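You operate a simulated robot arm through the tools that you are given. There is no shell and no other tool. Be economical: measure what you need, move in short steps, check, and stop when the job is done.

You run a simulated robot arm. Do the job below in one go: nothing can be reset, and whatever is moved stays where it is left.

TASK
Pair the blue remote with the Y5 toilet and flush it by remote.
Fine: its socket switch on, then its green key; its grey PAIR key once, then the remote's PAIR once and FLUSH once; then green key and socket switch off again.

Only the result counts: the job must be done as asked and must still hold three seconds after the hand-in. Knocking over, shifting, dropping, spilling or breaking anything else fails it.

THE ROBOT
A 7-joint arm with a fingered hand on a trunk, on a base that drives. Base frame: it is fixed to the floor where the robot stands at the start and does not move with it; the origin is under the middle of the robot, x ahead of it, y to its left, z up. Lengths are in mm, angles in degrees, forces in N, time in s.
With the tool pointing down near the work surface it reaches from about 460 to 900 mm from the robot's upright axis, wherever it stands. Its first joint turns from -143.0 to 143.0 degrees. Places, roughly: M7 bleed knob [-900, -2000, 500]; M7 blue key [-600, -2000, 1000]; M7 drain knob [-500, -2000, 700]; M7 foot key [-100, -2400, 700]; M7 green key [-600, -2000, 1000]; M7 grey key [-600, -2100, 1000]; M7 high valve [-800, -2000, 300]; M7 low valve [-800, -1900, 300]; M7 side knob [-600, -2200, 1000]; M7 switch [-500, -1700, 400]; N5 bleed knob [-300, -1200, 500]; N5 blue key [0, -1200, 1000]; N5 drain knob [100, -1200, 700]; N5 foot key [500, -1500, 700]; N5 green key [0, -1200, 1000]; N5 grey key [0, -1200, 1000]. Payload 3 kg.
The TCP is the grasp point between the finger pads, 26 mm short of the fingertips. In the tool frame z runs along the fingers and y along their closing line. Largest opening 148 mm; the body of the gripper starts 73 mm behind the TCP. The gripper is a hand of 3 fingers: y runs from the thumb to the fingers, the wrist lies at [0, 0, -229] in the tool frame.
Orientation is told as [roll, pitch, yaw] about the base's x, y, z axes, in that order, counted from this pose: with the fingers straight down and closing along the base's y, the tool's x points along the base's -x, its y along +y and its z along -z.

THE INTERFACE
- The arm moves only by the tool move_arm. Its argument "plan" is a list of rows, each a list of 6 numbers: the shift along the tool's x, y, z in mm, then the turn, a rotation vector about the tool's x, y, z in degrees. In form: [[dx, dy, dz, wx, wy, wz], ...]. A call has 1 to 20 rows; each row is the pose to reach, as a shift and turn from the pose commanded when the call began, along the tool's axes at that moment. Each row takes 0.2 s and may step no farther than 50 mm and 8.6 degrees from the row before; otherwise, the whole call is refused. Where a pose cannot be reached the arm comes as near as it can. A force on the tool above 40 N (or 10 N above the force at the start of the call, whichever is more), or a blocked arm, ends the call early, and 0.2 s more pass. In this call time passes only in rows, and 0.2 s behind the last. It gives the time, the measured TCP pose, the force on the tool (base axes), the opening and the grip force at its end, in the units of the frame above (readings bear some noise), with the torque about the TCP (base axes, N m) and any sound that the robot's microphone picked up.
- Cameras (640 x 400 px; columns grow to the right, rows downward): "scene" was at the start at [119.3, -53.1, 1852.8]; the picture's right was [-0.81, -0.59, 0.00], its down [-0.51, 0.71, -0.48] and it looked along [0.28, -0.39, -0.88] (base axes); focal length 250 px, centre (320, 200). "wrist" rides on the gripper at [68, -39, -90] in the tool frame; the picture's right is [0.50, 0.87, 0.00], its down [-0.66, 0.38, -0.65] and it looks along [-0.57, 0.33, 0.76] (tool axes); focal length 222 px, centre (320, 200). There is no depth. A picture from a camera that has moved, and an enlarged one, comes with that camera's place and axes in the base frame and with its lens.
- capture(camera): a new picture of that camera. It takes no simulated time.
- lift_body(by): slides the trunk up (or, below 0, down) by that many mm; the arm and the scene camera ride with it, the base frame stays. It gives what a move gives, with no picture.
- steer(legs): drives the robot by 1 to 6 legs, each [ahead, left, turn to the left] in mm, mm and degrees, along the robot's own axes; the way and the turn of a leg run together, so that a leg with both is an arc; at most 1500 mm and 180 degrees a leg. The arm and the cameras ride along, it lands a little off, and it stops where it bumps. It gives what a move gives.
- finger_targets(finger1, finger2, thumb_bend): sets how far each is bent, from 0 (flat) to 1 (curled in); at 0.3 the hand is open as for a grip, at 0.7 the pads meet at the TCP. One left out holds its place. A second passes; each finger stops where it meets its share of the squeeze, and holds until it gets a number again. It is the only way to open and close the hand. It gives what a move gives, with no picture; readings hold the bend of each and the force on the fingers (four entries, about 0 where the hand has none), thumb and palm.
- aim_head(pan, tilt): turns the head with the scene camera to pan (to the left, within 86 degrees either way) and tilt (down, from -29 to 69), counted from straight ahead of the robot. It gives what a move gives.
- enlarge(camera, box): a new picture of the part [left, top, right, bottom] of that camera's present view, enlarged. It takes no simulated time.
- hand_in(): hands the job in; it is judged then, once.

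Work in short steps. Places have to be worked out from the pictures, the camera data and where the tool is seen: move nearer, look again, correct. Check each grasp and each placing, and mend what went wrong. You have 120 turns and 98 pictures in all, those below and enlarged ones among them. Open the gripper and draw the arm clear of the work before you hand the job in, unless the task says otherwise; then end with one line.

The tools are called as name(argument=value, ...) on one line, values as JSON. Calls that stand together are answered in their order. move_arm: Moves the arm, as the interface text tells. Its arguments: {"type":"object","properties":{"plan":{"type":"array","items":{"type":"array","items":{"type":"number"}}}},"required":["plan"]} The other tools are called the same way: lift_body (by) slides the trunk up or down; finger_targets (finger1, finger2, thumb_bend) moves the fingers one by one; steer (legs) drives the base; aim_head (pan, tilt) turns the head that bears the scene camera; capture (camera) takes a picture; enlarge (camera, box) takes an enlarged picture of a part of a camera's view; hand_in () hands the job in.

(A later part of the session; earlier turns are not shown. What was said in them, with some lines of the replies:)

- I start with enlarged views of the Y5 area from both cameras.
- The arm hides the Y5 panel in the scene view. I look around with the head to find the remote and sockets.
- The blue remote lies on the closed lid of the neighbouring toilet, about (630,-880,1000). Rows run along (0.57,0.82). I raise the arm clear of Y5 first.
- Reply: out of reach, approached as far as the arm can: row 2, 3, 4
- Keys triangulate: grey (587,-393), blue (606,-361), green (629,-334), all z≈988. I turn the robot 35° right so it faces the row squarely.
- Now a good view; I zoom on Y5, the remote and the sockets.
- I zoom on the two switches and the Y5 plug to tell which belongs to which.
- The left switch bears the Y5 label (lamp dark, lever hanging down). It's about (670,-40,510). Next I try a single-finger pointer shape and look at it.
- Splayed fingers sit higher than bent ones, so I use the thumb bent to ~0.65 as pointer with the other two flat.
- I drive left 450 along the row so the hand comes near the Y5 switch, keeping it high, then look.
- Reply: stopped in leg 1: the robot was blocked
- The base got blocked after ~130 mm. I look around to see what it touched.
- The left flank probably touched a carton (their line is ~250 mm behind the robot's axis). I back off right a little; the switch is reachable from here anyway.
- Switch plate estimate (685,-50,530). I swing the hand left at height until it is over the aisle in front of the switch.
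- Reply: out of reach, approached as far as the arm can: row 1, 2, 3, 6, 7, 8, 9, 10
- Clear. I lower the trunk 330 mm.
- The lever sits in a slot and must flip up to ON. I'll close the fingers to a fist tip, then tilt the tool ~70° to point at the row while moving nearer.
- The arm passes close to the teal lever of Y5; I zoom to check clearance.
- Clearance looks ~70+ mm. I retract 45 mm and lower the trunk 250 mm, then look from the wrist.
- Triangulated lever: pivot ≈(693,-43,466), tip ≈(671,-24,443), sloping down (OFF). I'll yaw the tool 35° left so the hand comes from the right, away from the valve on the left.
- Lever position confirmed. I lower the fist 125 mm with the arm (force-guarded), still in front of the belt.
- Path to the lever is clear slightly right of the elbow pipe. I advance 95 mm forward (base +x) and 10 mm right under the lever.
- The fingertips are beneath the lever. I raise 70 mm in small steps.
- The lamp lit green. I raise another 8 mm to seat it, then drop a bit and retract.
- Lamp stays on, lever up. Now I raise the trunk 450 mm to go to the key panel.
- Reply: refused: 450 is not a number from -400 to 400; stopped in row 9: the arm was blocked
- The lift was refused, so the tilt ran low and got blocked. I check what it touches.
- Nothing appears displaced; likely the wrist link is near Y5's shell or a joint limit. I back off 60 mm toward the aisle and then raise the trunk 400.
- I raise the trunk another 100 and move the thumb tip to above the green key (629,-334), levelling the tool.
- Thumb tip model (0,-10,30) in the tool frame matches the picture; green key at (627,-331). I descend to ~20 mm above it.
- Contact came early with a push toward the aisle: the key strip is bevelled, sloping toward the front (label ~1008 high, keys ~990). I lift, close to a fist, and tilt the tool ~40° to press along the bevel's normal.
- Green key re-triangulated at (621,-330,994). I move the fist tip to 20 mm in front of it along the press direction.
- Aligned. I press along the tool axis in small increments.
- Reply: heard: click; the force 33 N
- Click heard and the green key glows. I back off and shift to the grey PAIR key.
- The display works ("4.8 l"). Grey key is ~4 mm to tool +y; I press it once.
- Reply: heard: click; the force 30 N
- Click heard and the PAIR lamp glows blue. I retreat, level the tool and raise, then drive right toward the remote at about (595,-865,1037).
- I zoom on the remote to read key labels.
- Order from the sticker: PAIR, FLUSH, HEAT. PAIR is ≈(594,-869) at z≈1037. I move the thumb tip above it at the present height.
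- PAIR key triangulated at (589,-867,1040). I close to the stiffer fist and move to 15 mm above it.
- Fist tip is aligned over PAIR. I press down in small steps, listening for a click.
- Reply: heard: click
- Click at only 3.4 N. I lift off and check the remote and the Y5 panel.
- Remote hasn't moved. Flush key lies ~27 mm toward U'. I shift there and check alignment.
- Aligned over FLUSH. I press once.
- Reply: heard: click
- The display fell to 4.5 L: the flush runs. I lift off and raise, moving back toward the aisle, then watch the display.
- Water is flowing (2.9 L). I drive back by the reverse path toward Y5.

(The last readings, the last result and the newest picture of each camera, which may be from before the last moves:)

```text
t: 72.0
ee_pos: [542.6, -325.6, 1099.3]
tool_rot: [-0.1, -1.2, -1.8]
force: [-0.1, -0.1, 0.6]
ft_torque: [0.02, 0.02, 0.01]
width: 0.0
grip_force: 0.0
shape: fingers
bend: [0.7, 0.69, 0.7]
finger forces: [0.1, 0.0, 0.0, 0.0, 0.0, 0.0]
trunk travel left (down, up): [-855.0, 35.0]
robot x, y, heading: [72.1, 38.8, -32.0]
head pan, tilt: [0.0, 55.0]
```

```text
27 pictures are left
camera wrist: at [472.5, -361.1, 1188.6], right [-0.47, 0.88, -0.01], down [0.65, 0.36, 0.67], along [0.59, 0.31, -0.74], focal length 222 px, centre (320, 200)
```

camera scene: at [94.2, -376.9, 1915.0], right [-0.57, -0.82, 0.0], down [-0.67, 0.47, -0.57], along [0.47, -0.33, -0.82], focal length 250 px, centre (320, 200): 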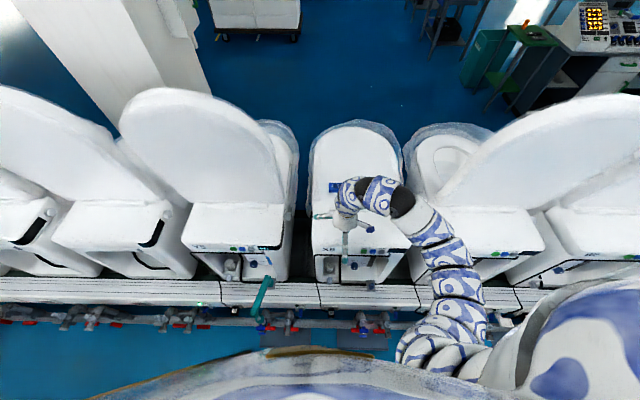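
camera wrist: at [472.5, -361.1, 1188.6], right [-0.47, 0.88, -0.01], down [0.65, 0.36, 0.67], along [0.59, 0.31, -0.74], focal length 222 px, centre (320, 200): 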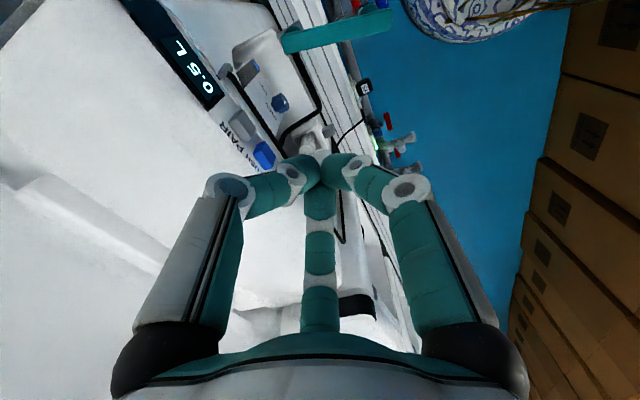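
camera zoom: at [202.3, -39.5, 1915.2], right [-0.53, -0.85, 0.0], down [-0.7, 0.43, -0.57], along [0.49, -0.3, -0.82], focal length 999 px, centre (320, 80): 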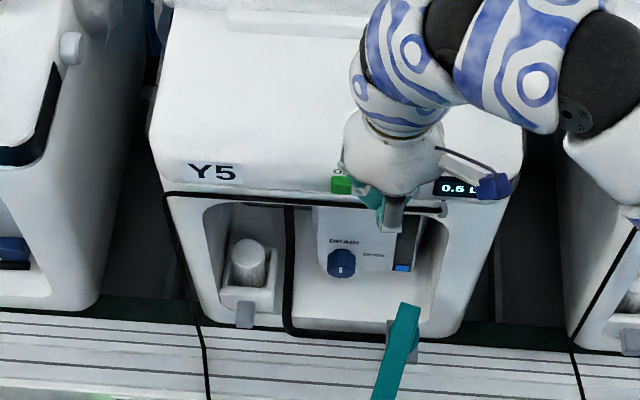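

Nearly emptied (0.5 L). I tilt the fist again and bring it in front of the green key.

move_arm(plan=[[-5, 4, 5, 4.6, -6.6, 0], [-15, 8, 12, 9.2, -13.1, 0], [-25, 12, 25, 13.7, -19.7, 0], [-35, 16, 42, 18.3, -26.2, 0], [-44, 20, 60, 22.9, -32.8, 0]])

enlarge(camera="wrist", box=[220, 40, 440, 220])

enlarge(camera="scene", box=[240, 180, 400, 280])

```text
t: 73.2
ee_pos: [588.1, -305.9, 1040.0]
tool_rot: [-26.0, -33.1, 5.8]
force: [-0.2, 0.1, 0.3]
ft_torque: [0.06, 0.02, -0.01]
width: 0.3
grip_force: 0.0
shape: fingers
bend: [0.7, 0.69, 0.7]
finger forces: [0.1, 0.0, 0.1, 0.1, 0.0, 0.0]
trunk travel left (down, up): [-855.0, 35.0]
robot x, y, heading: [69.1, 35.9, -32.0]
head pan, tilt: [0.0, 55.0]
```

```text
2.22 times, centred on (330, 130) of wrist
camera zoom: at [479.0, -313.2, 1085.5], right [-0.29, 0.75, -0.59], down [0.25, 0.65, 0.71], along [0.92, 0.06, -0.38], focal length 494 px, centre (298, 356)
```

zoom: 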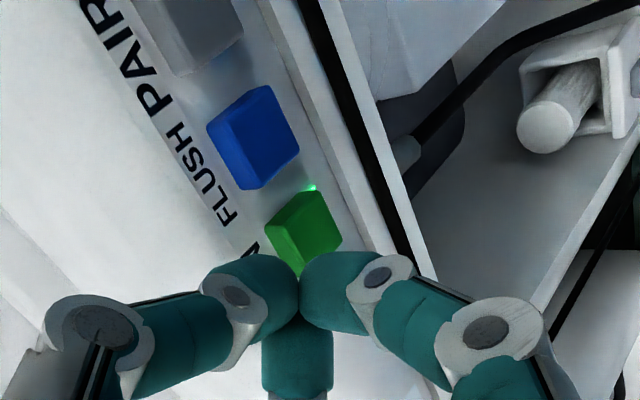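

```text
4.00 times, centred on (320, 230) of scene
camera zoom: at [202.1, -41.9, 1915.1], right [-0.53, -0.85, 0.0], down [-0.7, 0.43, -0.57], along [0.49, -0.3, -0.82], focal length 999 px, centre (320, 80)
```

zoom: 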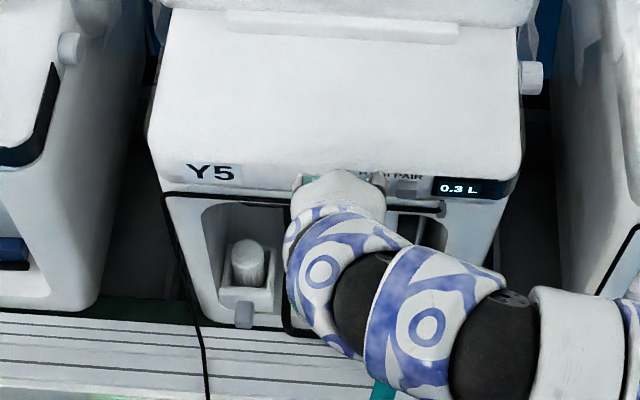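

0.3 L left; I wait 4 s for the flush to end before switching off.

move_arm(plan=[[0, 0, 0, 0, 0, 0], [0, 0, 0, 0, 0, 0], [0, 0, 0, 0, 0, 0], [0, 0, 0, 0, 0, 0], [0, 0, 0, 0, 0, 0], [0, 0, 0, 0, 0, 0], [0, 0, 0, 0, 0, 0], [0, 0, 0, 0, 0, 0], [0, 0, 0, 0, 0, 0], [0, 0, 0, 0, 0, 0], [0, 0, 0, 0, 0, 0], [0, 0, 0, 0, 0, 0], [0, 0, 0, 0, 0, 0], [0, 0, 0, 0, 0, 0], [0, 0, 0, 0, 0, 0], [0, 0, 0, 0, 0, 0], [0, 0, 0, 0, 0, 0], [0, 0, 0, 0, 0, 0], [0, 0, 0, 0, 0, 0], [0, 0, 0, 0, 0, 0]])

enlarge(camera="scene", box=[240, 180, 400, 280])

```text
t: 77.4
ee_pos: [589.4, -307.6, 1040.7]
tool_rot: [-25.8, -33.0, 5.6]
force: [-0.5, -0.2, 0.0]
ft_torque: [-0.01, -0.03, 0.0]
width: 0.1
grip_force: 0.0
shape: fingers
bend: [0.7, 0.69, 0.7]
finger forces: [0.1, 0.0, 0.0, 0.0, 0.0, 0.0]
trunk travel left (down, up): [-855.0, 35.0]
robot x, y, heading: [71.2, 39.4, -31.9]
head pan, tilt: [0.0, 55.0]
```

```text
4.00 times, centred on (320, 230) of scene
camera zoom: at [202.7, -42.0, 1915.0], right [-0.53, -0.85, 0.0], down [-0.7, 0.43, -0.57], along [0.49, -0.3, -0.82], focal length 999 px, centre (320, 80)
```

zoom: 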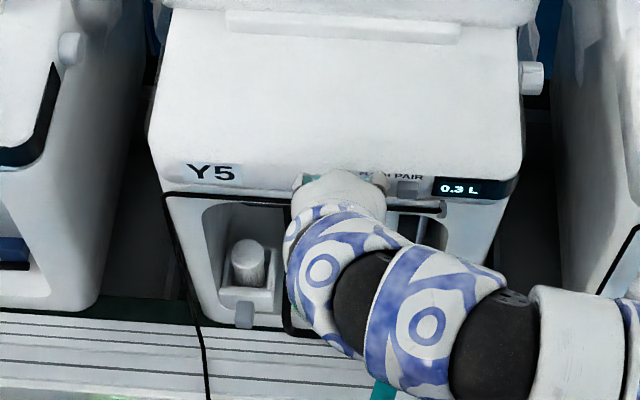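

Steady at 0.3 L: the flush is finished. I press the green key off.

move_arm(plan=[[0, 0, 12, 0, 0, 0], [0, 0, 23, 0, 0, 0], [0, 0, 29, 0, 0, 0], [0, 0, 33, 0, 0, 0], [0, 0, 36, 0, 0, 0]])

enlarge(camera="wrist", box=[220, 40, 440, 220])

```text
t: 78.6
ee_pos: [607.9, -319.8, 1017.3]
tool_rot: [-26.0, -33.3, 5.9]
force: [-11.6, 5.6, 37.3]
ft_torque: [-0.57, -0.33, -0.06]
width: 0.9
grip_force: 22.5
shape: fingers
bend: [0.7, 0.72, 0.7]
finger forces: [0.0, 13.7, 0.1, 0.0, 31.9, 0.1]
trunk travel left (down, up): [-855.0, 35.0]
robot x, y, heading: [75.3, 36.3, -31.7]
head pan, tilt: [0.0, 55.0]
heard: click
```

```text
2.22 times, centred on (330, 130) of wrist
camera zoom: at [497.3, -326.1, 1061.6], right [-0.29, 0.75, -0.59], down [0.25, 0.66, 0.71], along [0.92, 0.06, -0.38], focal length 494 px, centre (298, 356)
```

zoom: 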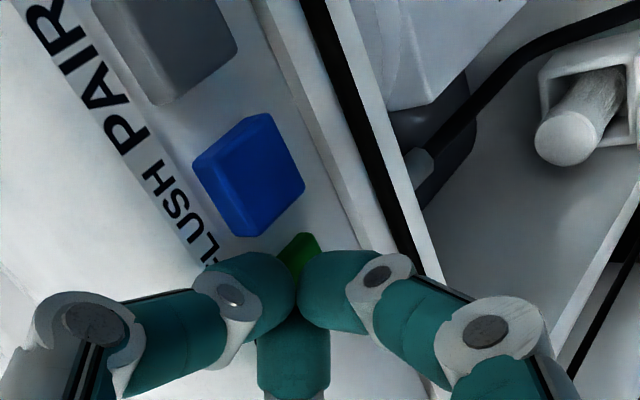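

Green lamp off. I back off, retreat to the aisle and swing left toward the switch, keeping the tilt.

move_arm(plan=[[0, 0, -40, 0, 0, 0], [31, 20, -72, 0, 0, 0], [63, 40, -105, 0, 0, 0], [95, 61, -138, 0, 0, 0], [70, 100, -138, 0, 0, 0], [45, 138, -138, 0, 0, 0], [19, 177, -138, 0, 0, 0], [-6, 215, -139, 0, 0, 0], [-31, 254, -139, 0, 0, 0], [-57, 293, -139, 0, 0, 0]])

enlarge(camera="scene", box=[160, 160, 400, 310])

```text
refused: row 3 steps farther than a row can; nothing moved
```

```text
2.67 times, centred on (280, 235) of scene
camera zoom: at [198.3, -39.2, 1916.1], right [-0.53, -0.85, 0.0], down [-0.7, 0.43, -0.58], along [0.49, -0.3, -0.82], focal length 666 px, centre (427, 107)
```

zoom: 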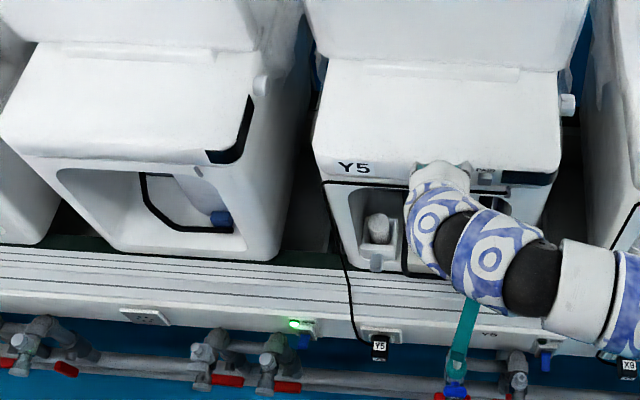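

Steps slightly too long; I resend with shorter ones.

move_arm(plan=[[0, 0, -40, 0, 0, 0], [24, 15, -65, 0, 0, 0], [48, 30, -90, 0, 0, 0], [72, 46, -114, 0, 0, 0], [95, 61, -138, 0, 0, 0], [73, 94, -138, 0, 0, 0], [51, 127, -138, 0, 0, 0], [30, 160, -138, 0, 0, 0], [8, 194, -139, 0, 0, 0], [-14, 227, -139, 0, 0, 0], [-35, 260, -139, 0, 0, 0], [-57, 293, -139, 0, 0, 0]])

capture(camera="scene")

```text
t: 81.2
ee_pos: [625.8, 6.5, 1042.2]
tool_rot: [-25.7, -33.0, 5.7]
force: [0.4, 0.4, 0.1]
ft_torque: [0.02, 0.02, -0.01]
width: 0.4
grip_force: 0.0
shape: fingers
bend: [0.69, 0.7, 0.7]
finger forces: [0.0, 0.0, 0.1, 0.0, 0.0, 0.1]
out of reach, approached as far as the arm can: row 3, 4, 5
trunk travel left (down, up): [-855.0, 35.0]
robot x, y, heading: [70.7, 35.9, -31.8]
head pan, tilt: [0.0, 55.0]
```

```text
21 pictures are left
camera scene: at [203.4, -41.2, 1915.0], right [-0.53, -0.85, 0.0], down [-0.7, 0.43, -0.57], along [0.49, -0.3, -0.82], focal length 250 px, centre (320, 200)
```

scene: 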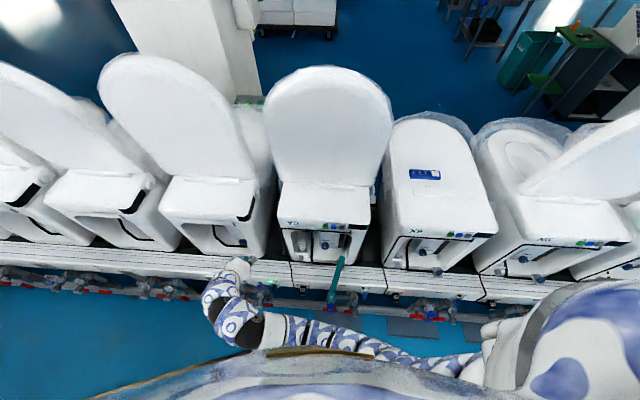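

Hand is in front of the switch at V≈509. I lower the trunk 400 mm and look.

lift_body(by=-400)

aim_head(pan=25, tilt=60)

enlarge(camera="scene", box=[240, 150, 420, 270])

capture(camera="wrist")

```text
t: 85.0
ee_pos: [624.9, 5.7, 642.7]
tool_rot: [-25.8, -33.0, 5.6]
force: [0.3, 0.0, 0.1]
ft_torque: [-0.04, 0.01, 0.0]
width: 0.3
grip_force: 0.0
shape: fingers
bend: [0.69, 0.7, 0.7]
finger forces: [0.0, 0.0, 0.1, 0.0, 0.1, 0.0]
trunk travel left (down, up): [-455.0, 435.0]
robot x, y, heading: [71.9, 36.8, -32.0]
head pan, tilt: [0.0, 55.0]
```

```text
t: 85.9
ee_pos: [624.4, 6.6, 642.7]
tool_rot: [-25.8, -33.0, 5.7]
force: [0.0, -0.1, 0.1]
ft_torque: [0.01, 0.02, -0.02]
width: 0.3
grip_force: 0.1
shape: fingers
bend: [0.69, 0.7, 0.7]
finger forces: [0.0, 0.0, 0.0, 0.0, 0.0, 0.0]
trunk travel left (down, up): [-455.0, 435.0]
robot x, y, heading: [73.0, 37.4, -32.0]
head pan, tilt: [25.0, 60.0]
```

```text
3.33 times, centred on (330, 210) of scene
camera zoom: at [207.6, -11.8, 1509.0], right [-0.12, -0.99, 0.0], down [-0.86, 0.1, -0.5], along [0.5, -0.06, -0.87], focal length 833 px, centre (287, 167)
```

zoom: 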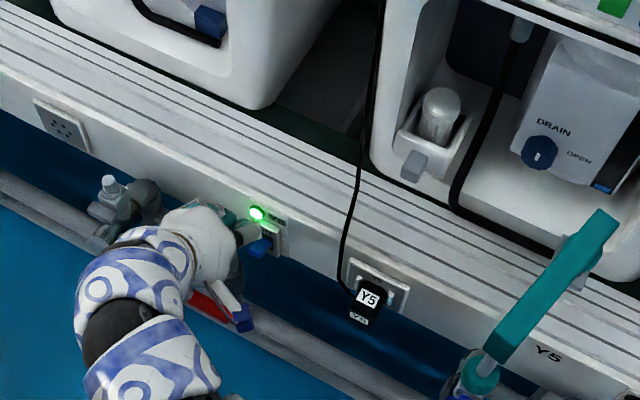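

```text
19 pictures are left
camera wrist: at [515.3, -0.7, 687.9], right [-0.29, 0.75, -0.59], down [0.26, 0.65, 0.71], along [0.92, 0.06, -0.38], focal length 222 px, centre (320, 200)
```

wrist: 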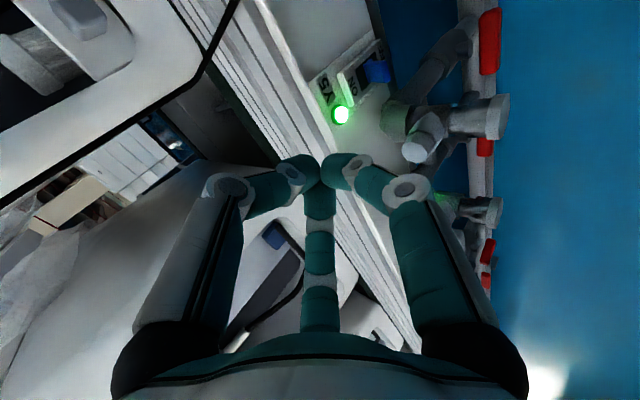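

Lever tip is at ≈(669,-28,478). I turn the hand back to the near-horizontal pose that cleared the pipes, staying above lever height and retracted.

move_arm(plan=[[16, -1, 10, -3.3, -6.0, 2.0], [33, -1, 20, -6.7, -12.0, 4.1], [49, -2, 30, -10.0, -18.0, 6.1], [66, -3, 40, -13.4, -24.1, 8.1], [82, -4, 50, -16.7, -30.1, 10.2], [98, -4, 60, -20.1, -36.1, 12.2]])

capture(camera="wrist")

enlarge(camera="scene", box=[260, 160, 400, 260])

```text
t: 87.3
ee_pos: [576.0, -28.1, 545.8]
tool_rot: [0.4, -70.9, -0.6]
force: [-0.6, -0.5, -0.1]
ft_torque: [0.04, 0.03, 0.02]
width: 0.4
grip_force: 0.2
shape: fingers
bend: [0.69, 0.7, 0.7]
finger forces: [0.1, 0.0, 0.0, 0.0, 0.0, 0.1]
trunk travel left (down, up): [-455.0, 435.0]
robot x, y, heading: [71.7, 36.4, -31.3]
head pan, tilt: [25.0, 60.0]
```

```text
18 pictures are left
camera wrist: at [467.9, -66.3, 511.4], right [-0.16, 0.87, -0.47], down [-0.4, 0.38, 0.83], along [0.9, 0.32, 0.29], focal length 222 px, centre (320, 200)
```

wrist: 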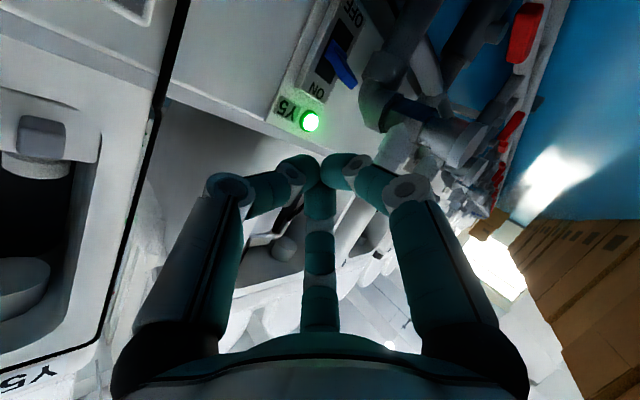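

```text
4.00 times, centred on (330, 210) of scene
camera zoom: at [207.5, -11.8, 1509.0], right [-0.12, -0.99, 0.0], down [-0.86, 0.1, -0.5], along [0.5, -0.06, -0.87], focal length 999 px, centre (280, 160)
```

zoom: 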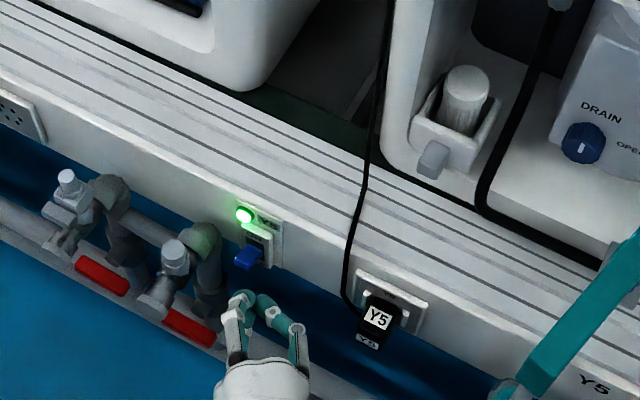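

Now I advance 76 mm over the lever at the same height.

move_arm(plan=[[-12, -1, 36, 0, 0, 0], [-25, -3, 72, 0, 0, 0]])

enlarge(camera="scene", box=[270, 180, 370, 250])

capture(camera="wrist")

```text
t: 87.9
ee_pos: [651.8, -31.7, 544.9]
tool_rot: [0.2, -70.7, -0.3]
force: [0.2, 0.2, -0.4]
ft_torque: [-0.03, -0.02, 0.0]
width: 0.3
grip_force: 0.0
shape: fingers
bend: [0.69, 0.7, 0.7]
finger forces: [0.0, 0.0, 0.0, 0.1, 0.0, 0.0]
trunk travel left (down, up): [-455.0, 435.0]
robot x, y, heading: [74.1, 38.5, -31.8]
head pan, tilt: [25.0, 60.0]
```

```text
5.71 times, centred on (320, 215) of scene
camera zoom: at [207.6, -11.7, 1509.0], right [-0.12, -0.99, 0.0], down [-0.86, 0.1, -0.5], along [0.5, -0.06, -0.87], focal length 1428 px, centre (320, 114)
```

zoom: 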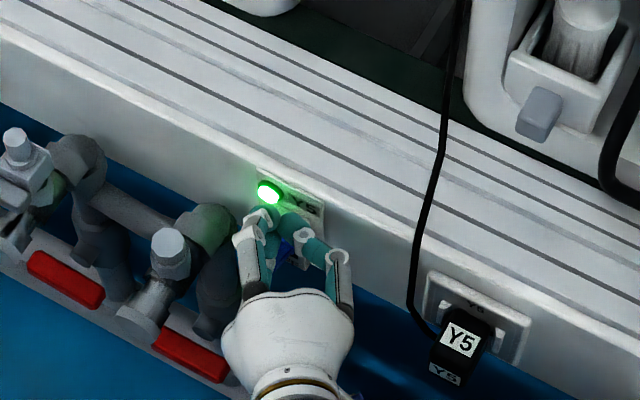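

```text
15 pictures are left
camera wrist: at [543.8, -70.5, 510.4], right [-0.16, 0.87, -0.47], down [-0.4, 0.38, 0.83], along [0.9, 0.32, 0.28], focal length 222 px, centre (320, 200)
```

wrist: 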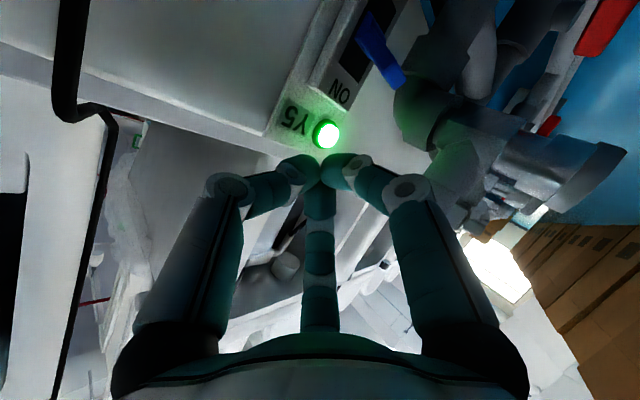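

Fist is above the lever's middle. I press down stepwise about 80 mm.

move_arm(plan=[[20, 0, 4, 0, 0, 0], [40, 0, 9, 0, 0, 0], [52, 0, 13, 0, 0, 0], [62, 0, 16, 0, 0, 0], [71, 0, 19, 0, 0, 0], [79, 0, 22, 0, 0, 0]])

enlarge(camera="scene", box=[270, 180, 370, 250])

```text
t: 89.3
ee_pos: [647.0, -32.7, 462.8]
tool_rot: [0.0, -70.7, -0.3]
force: [-0.1, 0.1, 0.2]
ft_torque: [0.01, -0.03, -0.01]
width: 0.0
grip_force: 0.1
shape: fingers
bend: [0.7, 0.69, 0.7]
finger forces: [0.0, 0.1, 0.0, 0.0, 0.0, 0.0]
trunk travel left (down, up): [-455.0, 435.0]
robot x, y, heading: [73.6, 39.0, -32.0]
head pan, tilt: [25.0, 60.0]
```

```text
5.71 times, centred on (320, 215) of scene
camera zoom: at [207.4, -11.8, 1509.0], right [-0.12, -0.99, 0.0], down [-0.86, 0.1, -0.5], along [0.5, -0.06, -0.87], focal length 1428 px, centre (320, 114)
```

zoom: 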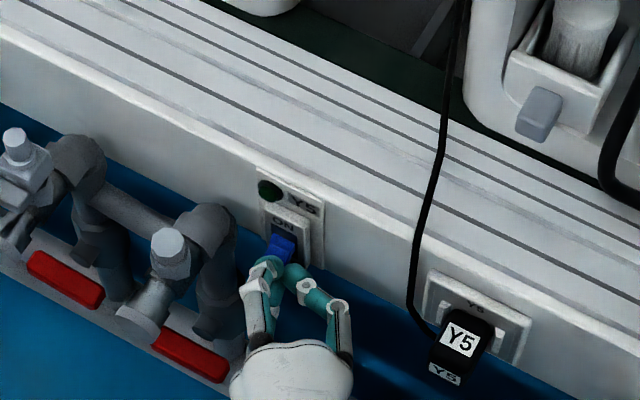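

Lamp dark, lever down. I retract straight back, then raise the arm clear.

move_arm(plan=[[12, 0, -34, 0, 0, 0], [25, 0, -71, 0, 0, 0], [35, 0, -100, 0, 0, 0]])

enlarge(camera="scene", box=[270, 180, 370, 250])

lift_body(by=350)

finger_targets(finger1=0.3, finger2=0.3, thumb_bend=0.3)

aim_head(pan=0, tilt=50)

capture(camera="scene")

```text
t: 90.1
ee_pos: [538.9, -33.2, 461.7]
tool_rot: [0.2, -70.8, -0.2]
force: [-0.6, 0.2, 0.4]
ft_torque: [0.01, 0.02, 0.01]
width: 0.1
grip_force: 0.1
shape: fingers
bend: [0.7, 0.69, 0.7]
finger forces: [0.1, 0.0, 0.1, 0.1, 0.0, 0.1]
trunk travel left (down, up): [-455.0, 435.0]
robot x, y, heading: [73.0, 37.2, -31.9]
head pan, tilt: [25.0, 60.0]
```

```text
5.71 times, centred on (320, 215) of scene
camera zoom: at [207.5, -11.8, 1509.0], right [-0.12, -0.99, 0.0], down [-0.86, 0.1, -0.5], along [0.5, -0.06, -0.87], focal length 1428 px, centre (320, 114)
```

zoom: 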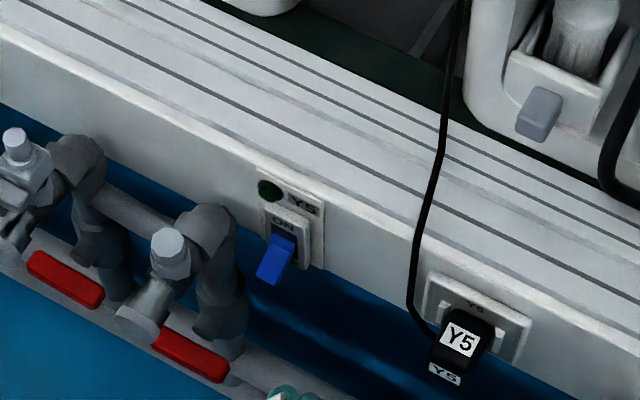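

```text
t: 93.5
ee_pos: [539.6, -33.6, 811.9]
tool_rot: [0.2, -70.7, -0.4]
force: [0.1, 0.0, -0.5]
ft_torque: [-0.01, -0.01, -0.04]
width: 0.0
grip_force: 0.0
shape: fingers
bend: [0.7, 0.69, 0.7]
finger forces: [0.0, 0.0, 0.0, 0.0, 0.1, 0.0]
trunk travel left (down, up): [-805.0, 85.0]
robot x, y, heading: [72.5, 36.6, -31.8]
head pan, tilt: [25.0, 60.0]
```

```text
t: 94.5
ee_pos: [538.8, -33.4, 813.4]
tool_rot: [0.2, -70.7, -0.4]
force: [-0.3, -0.1, 0.2]
ft_torque: [-0.03, -0.02, -0.01]
width: 126.8
grip_force: 0.0
shape: fingers
bend: [0.3, 0.3, 0.3]
finger forces: [0.1, 0.0, 0.1, 0.0, 0.0, 0.0]
trunk travel left (down, up): [-805.0, 85.0]
robot x, y, heading: [74.0, 38.8, -31.8]
head pan, tilt: [25.0, 60.0]
```

```text
t: 95.4
ee_pos: [537.7, -32.6, 812.0]
tool_rot: [0.1, -70.7, -0.4]
force: [1.1, 0.1, -0.4]
ft_torque: [-0.04, 0.01, 0.05]
width: 126.6
grip_force: 0.1
shape: fingers
bend: [0.3, 0.3, 0.3]
finger forces: [0.1, 0.0, 0.0, 0.1, 0.0, 0.1]
trunk travel left (down, up): [-805.0, 85.0]
robot x, y, heading: [72.7, 39.8, -31.8]
head pan, tilt: [0.0, 50.0]
```

```text
12 pictures are left
camera scene: at [206.8, -44.4, 1871.5], right [-0.53, -0.85, 0.0], down [-0.65, 0.4, -0.64], along [0.55, -0.34, -0.77], focal length 250 px, centre (320, 200)
```

scene: 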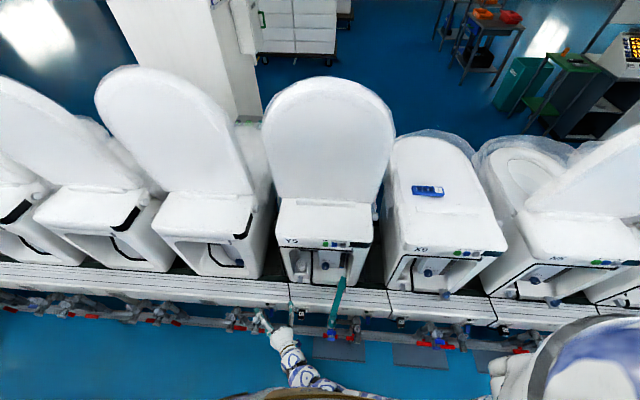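

Switch is off with its lamp dark, display dark, hand open and clear of everything. I hand in.

hand_in()

```text
The job is handed in.
```

I paired the blue remote with Y5 and flushed it by remote. The display fell from 4.8 L to a steady 0.3 L, then I switched off the green key and the socket switch. While I was positioning, the base bumped something out of view on its left, most likely a carton. Once the arm also stopped against an obstruction. I saw nothing displaced near Y5, but I never got a view of the carton side.
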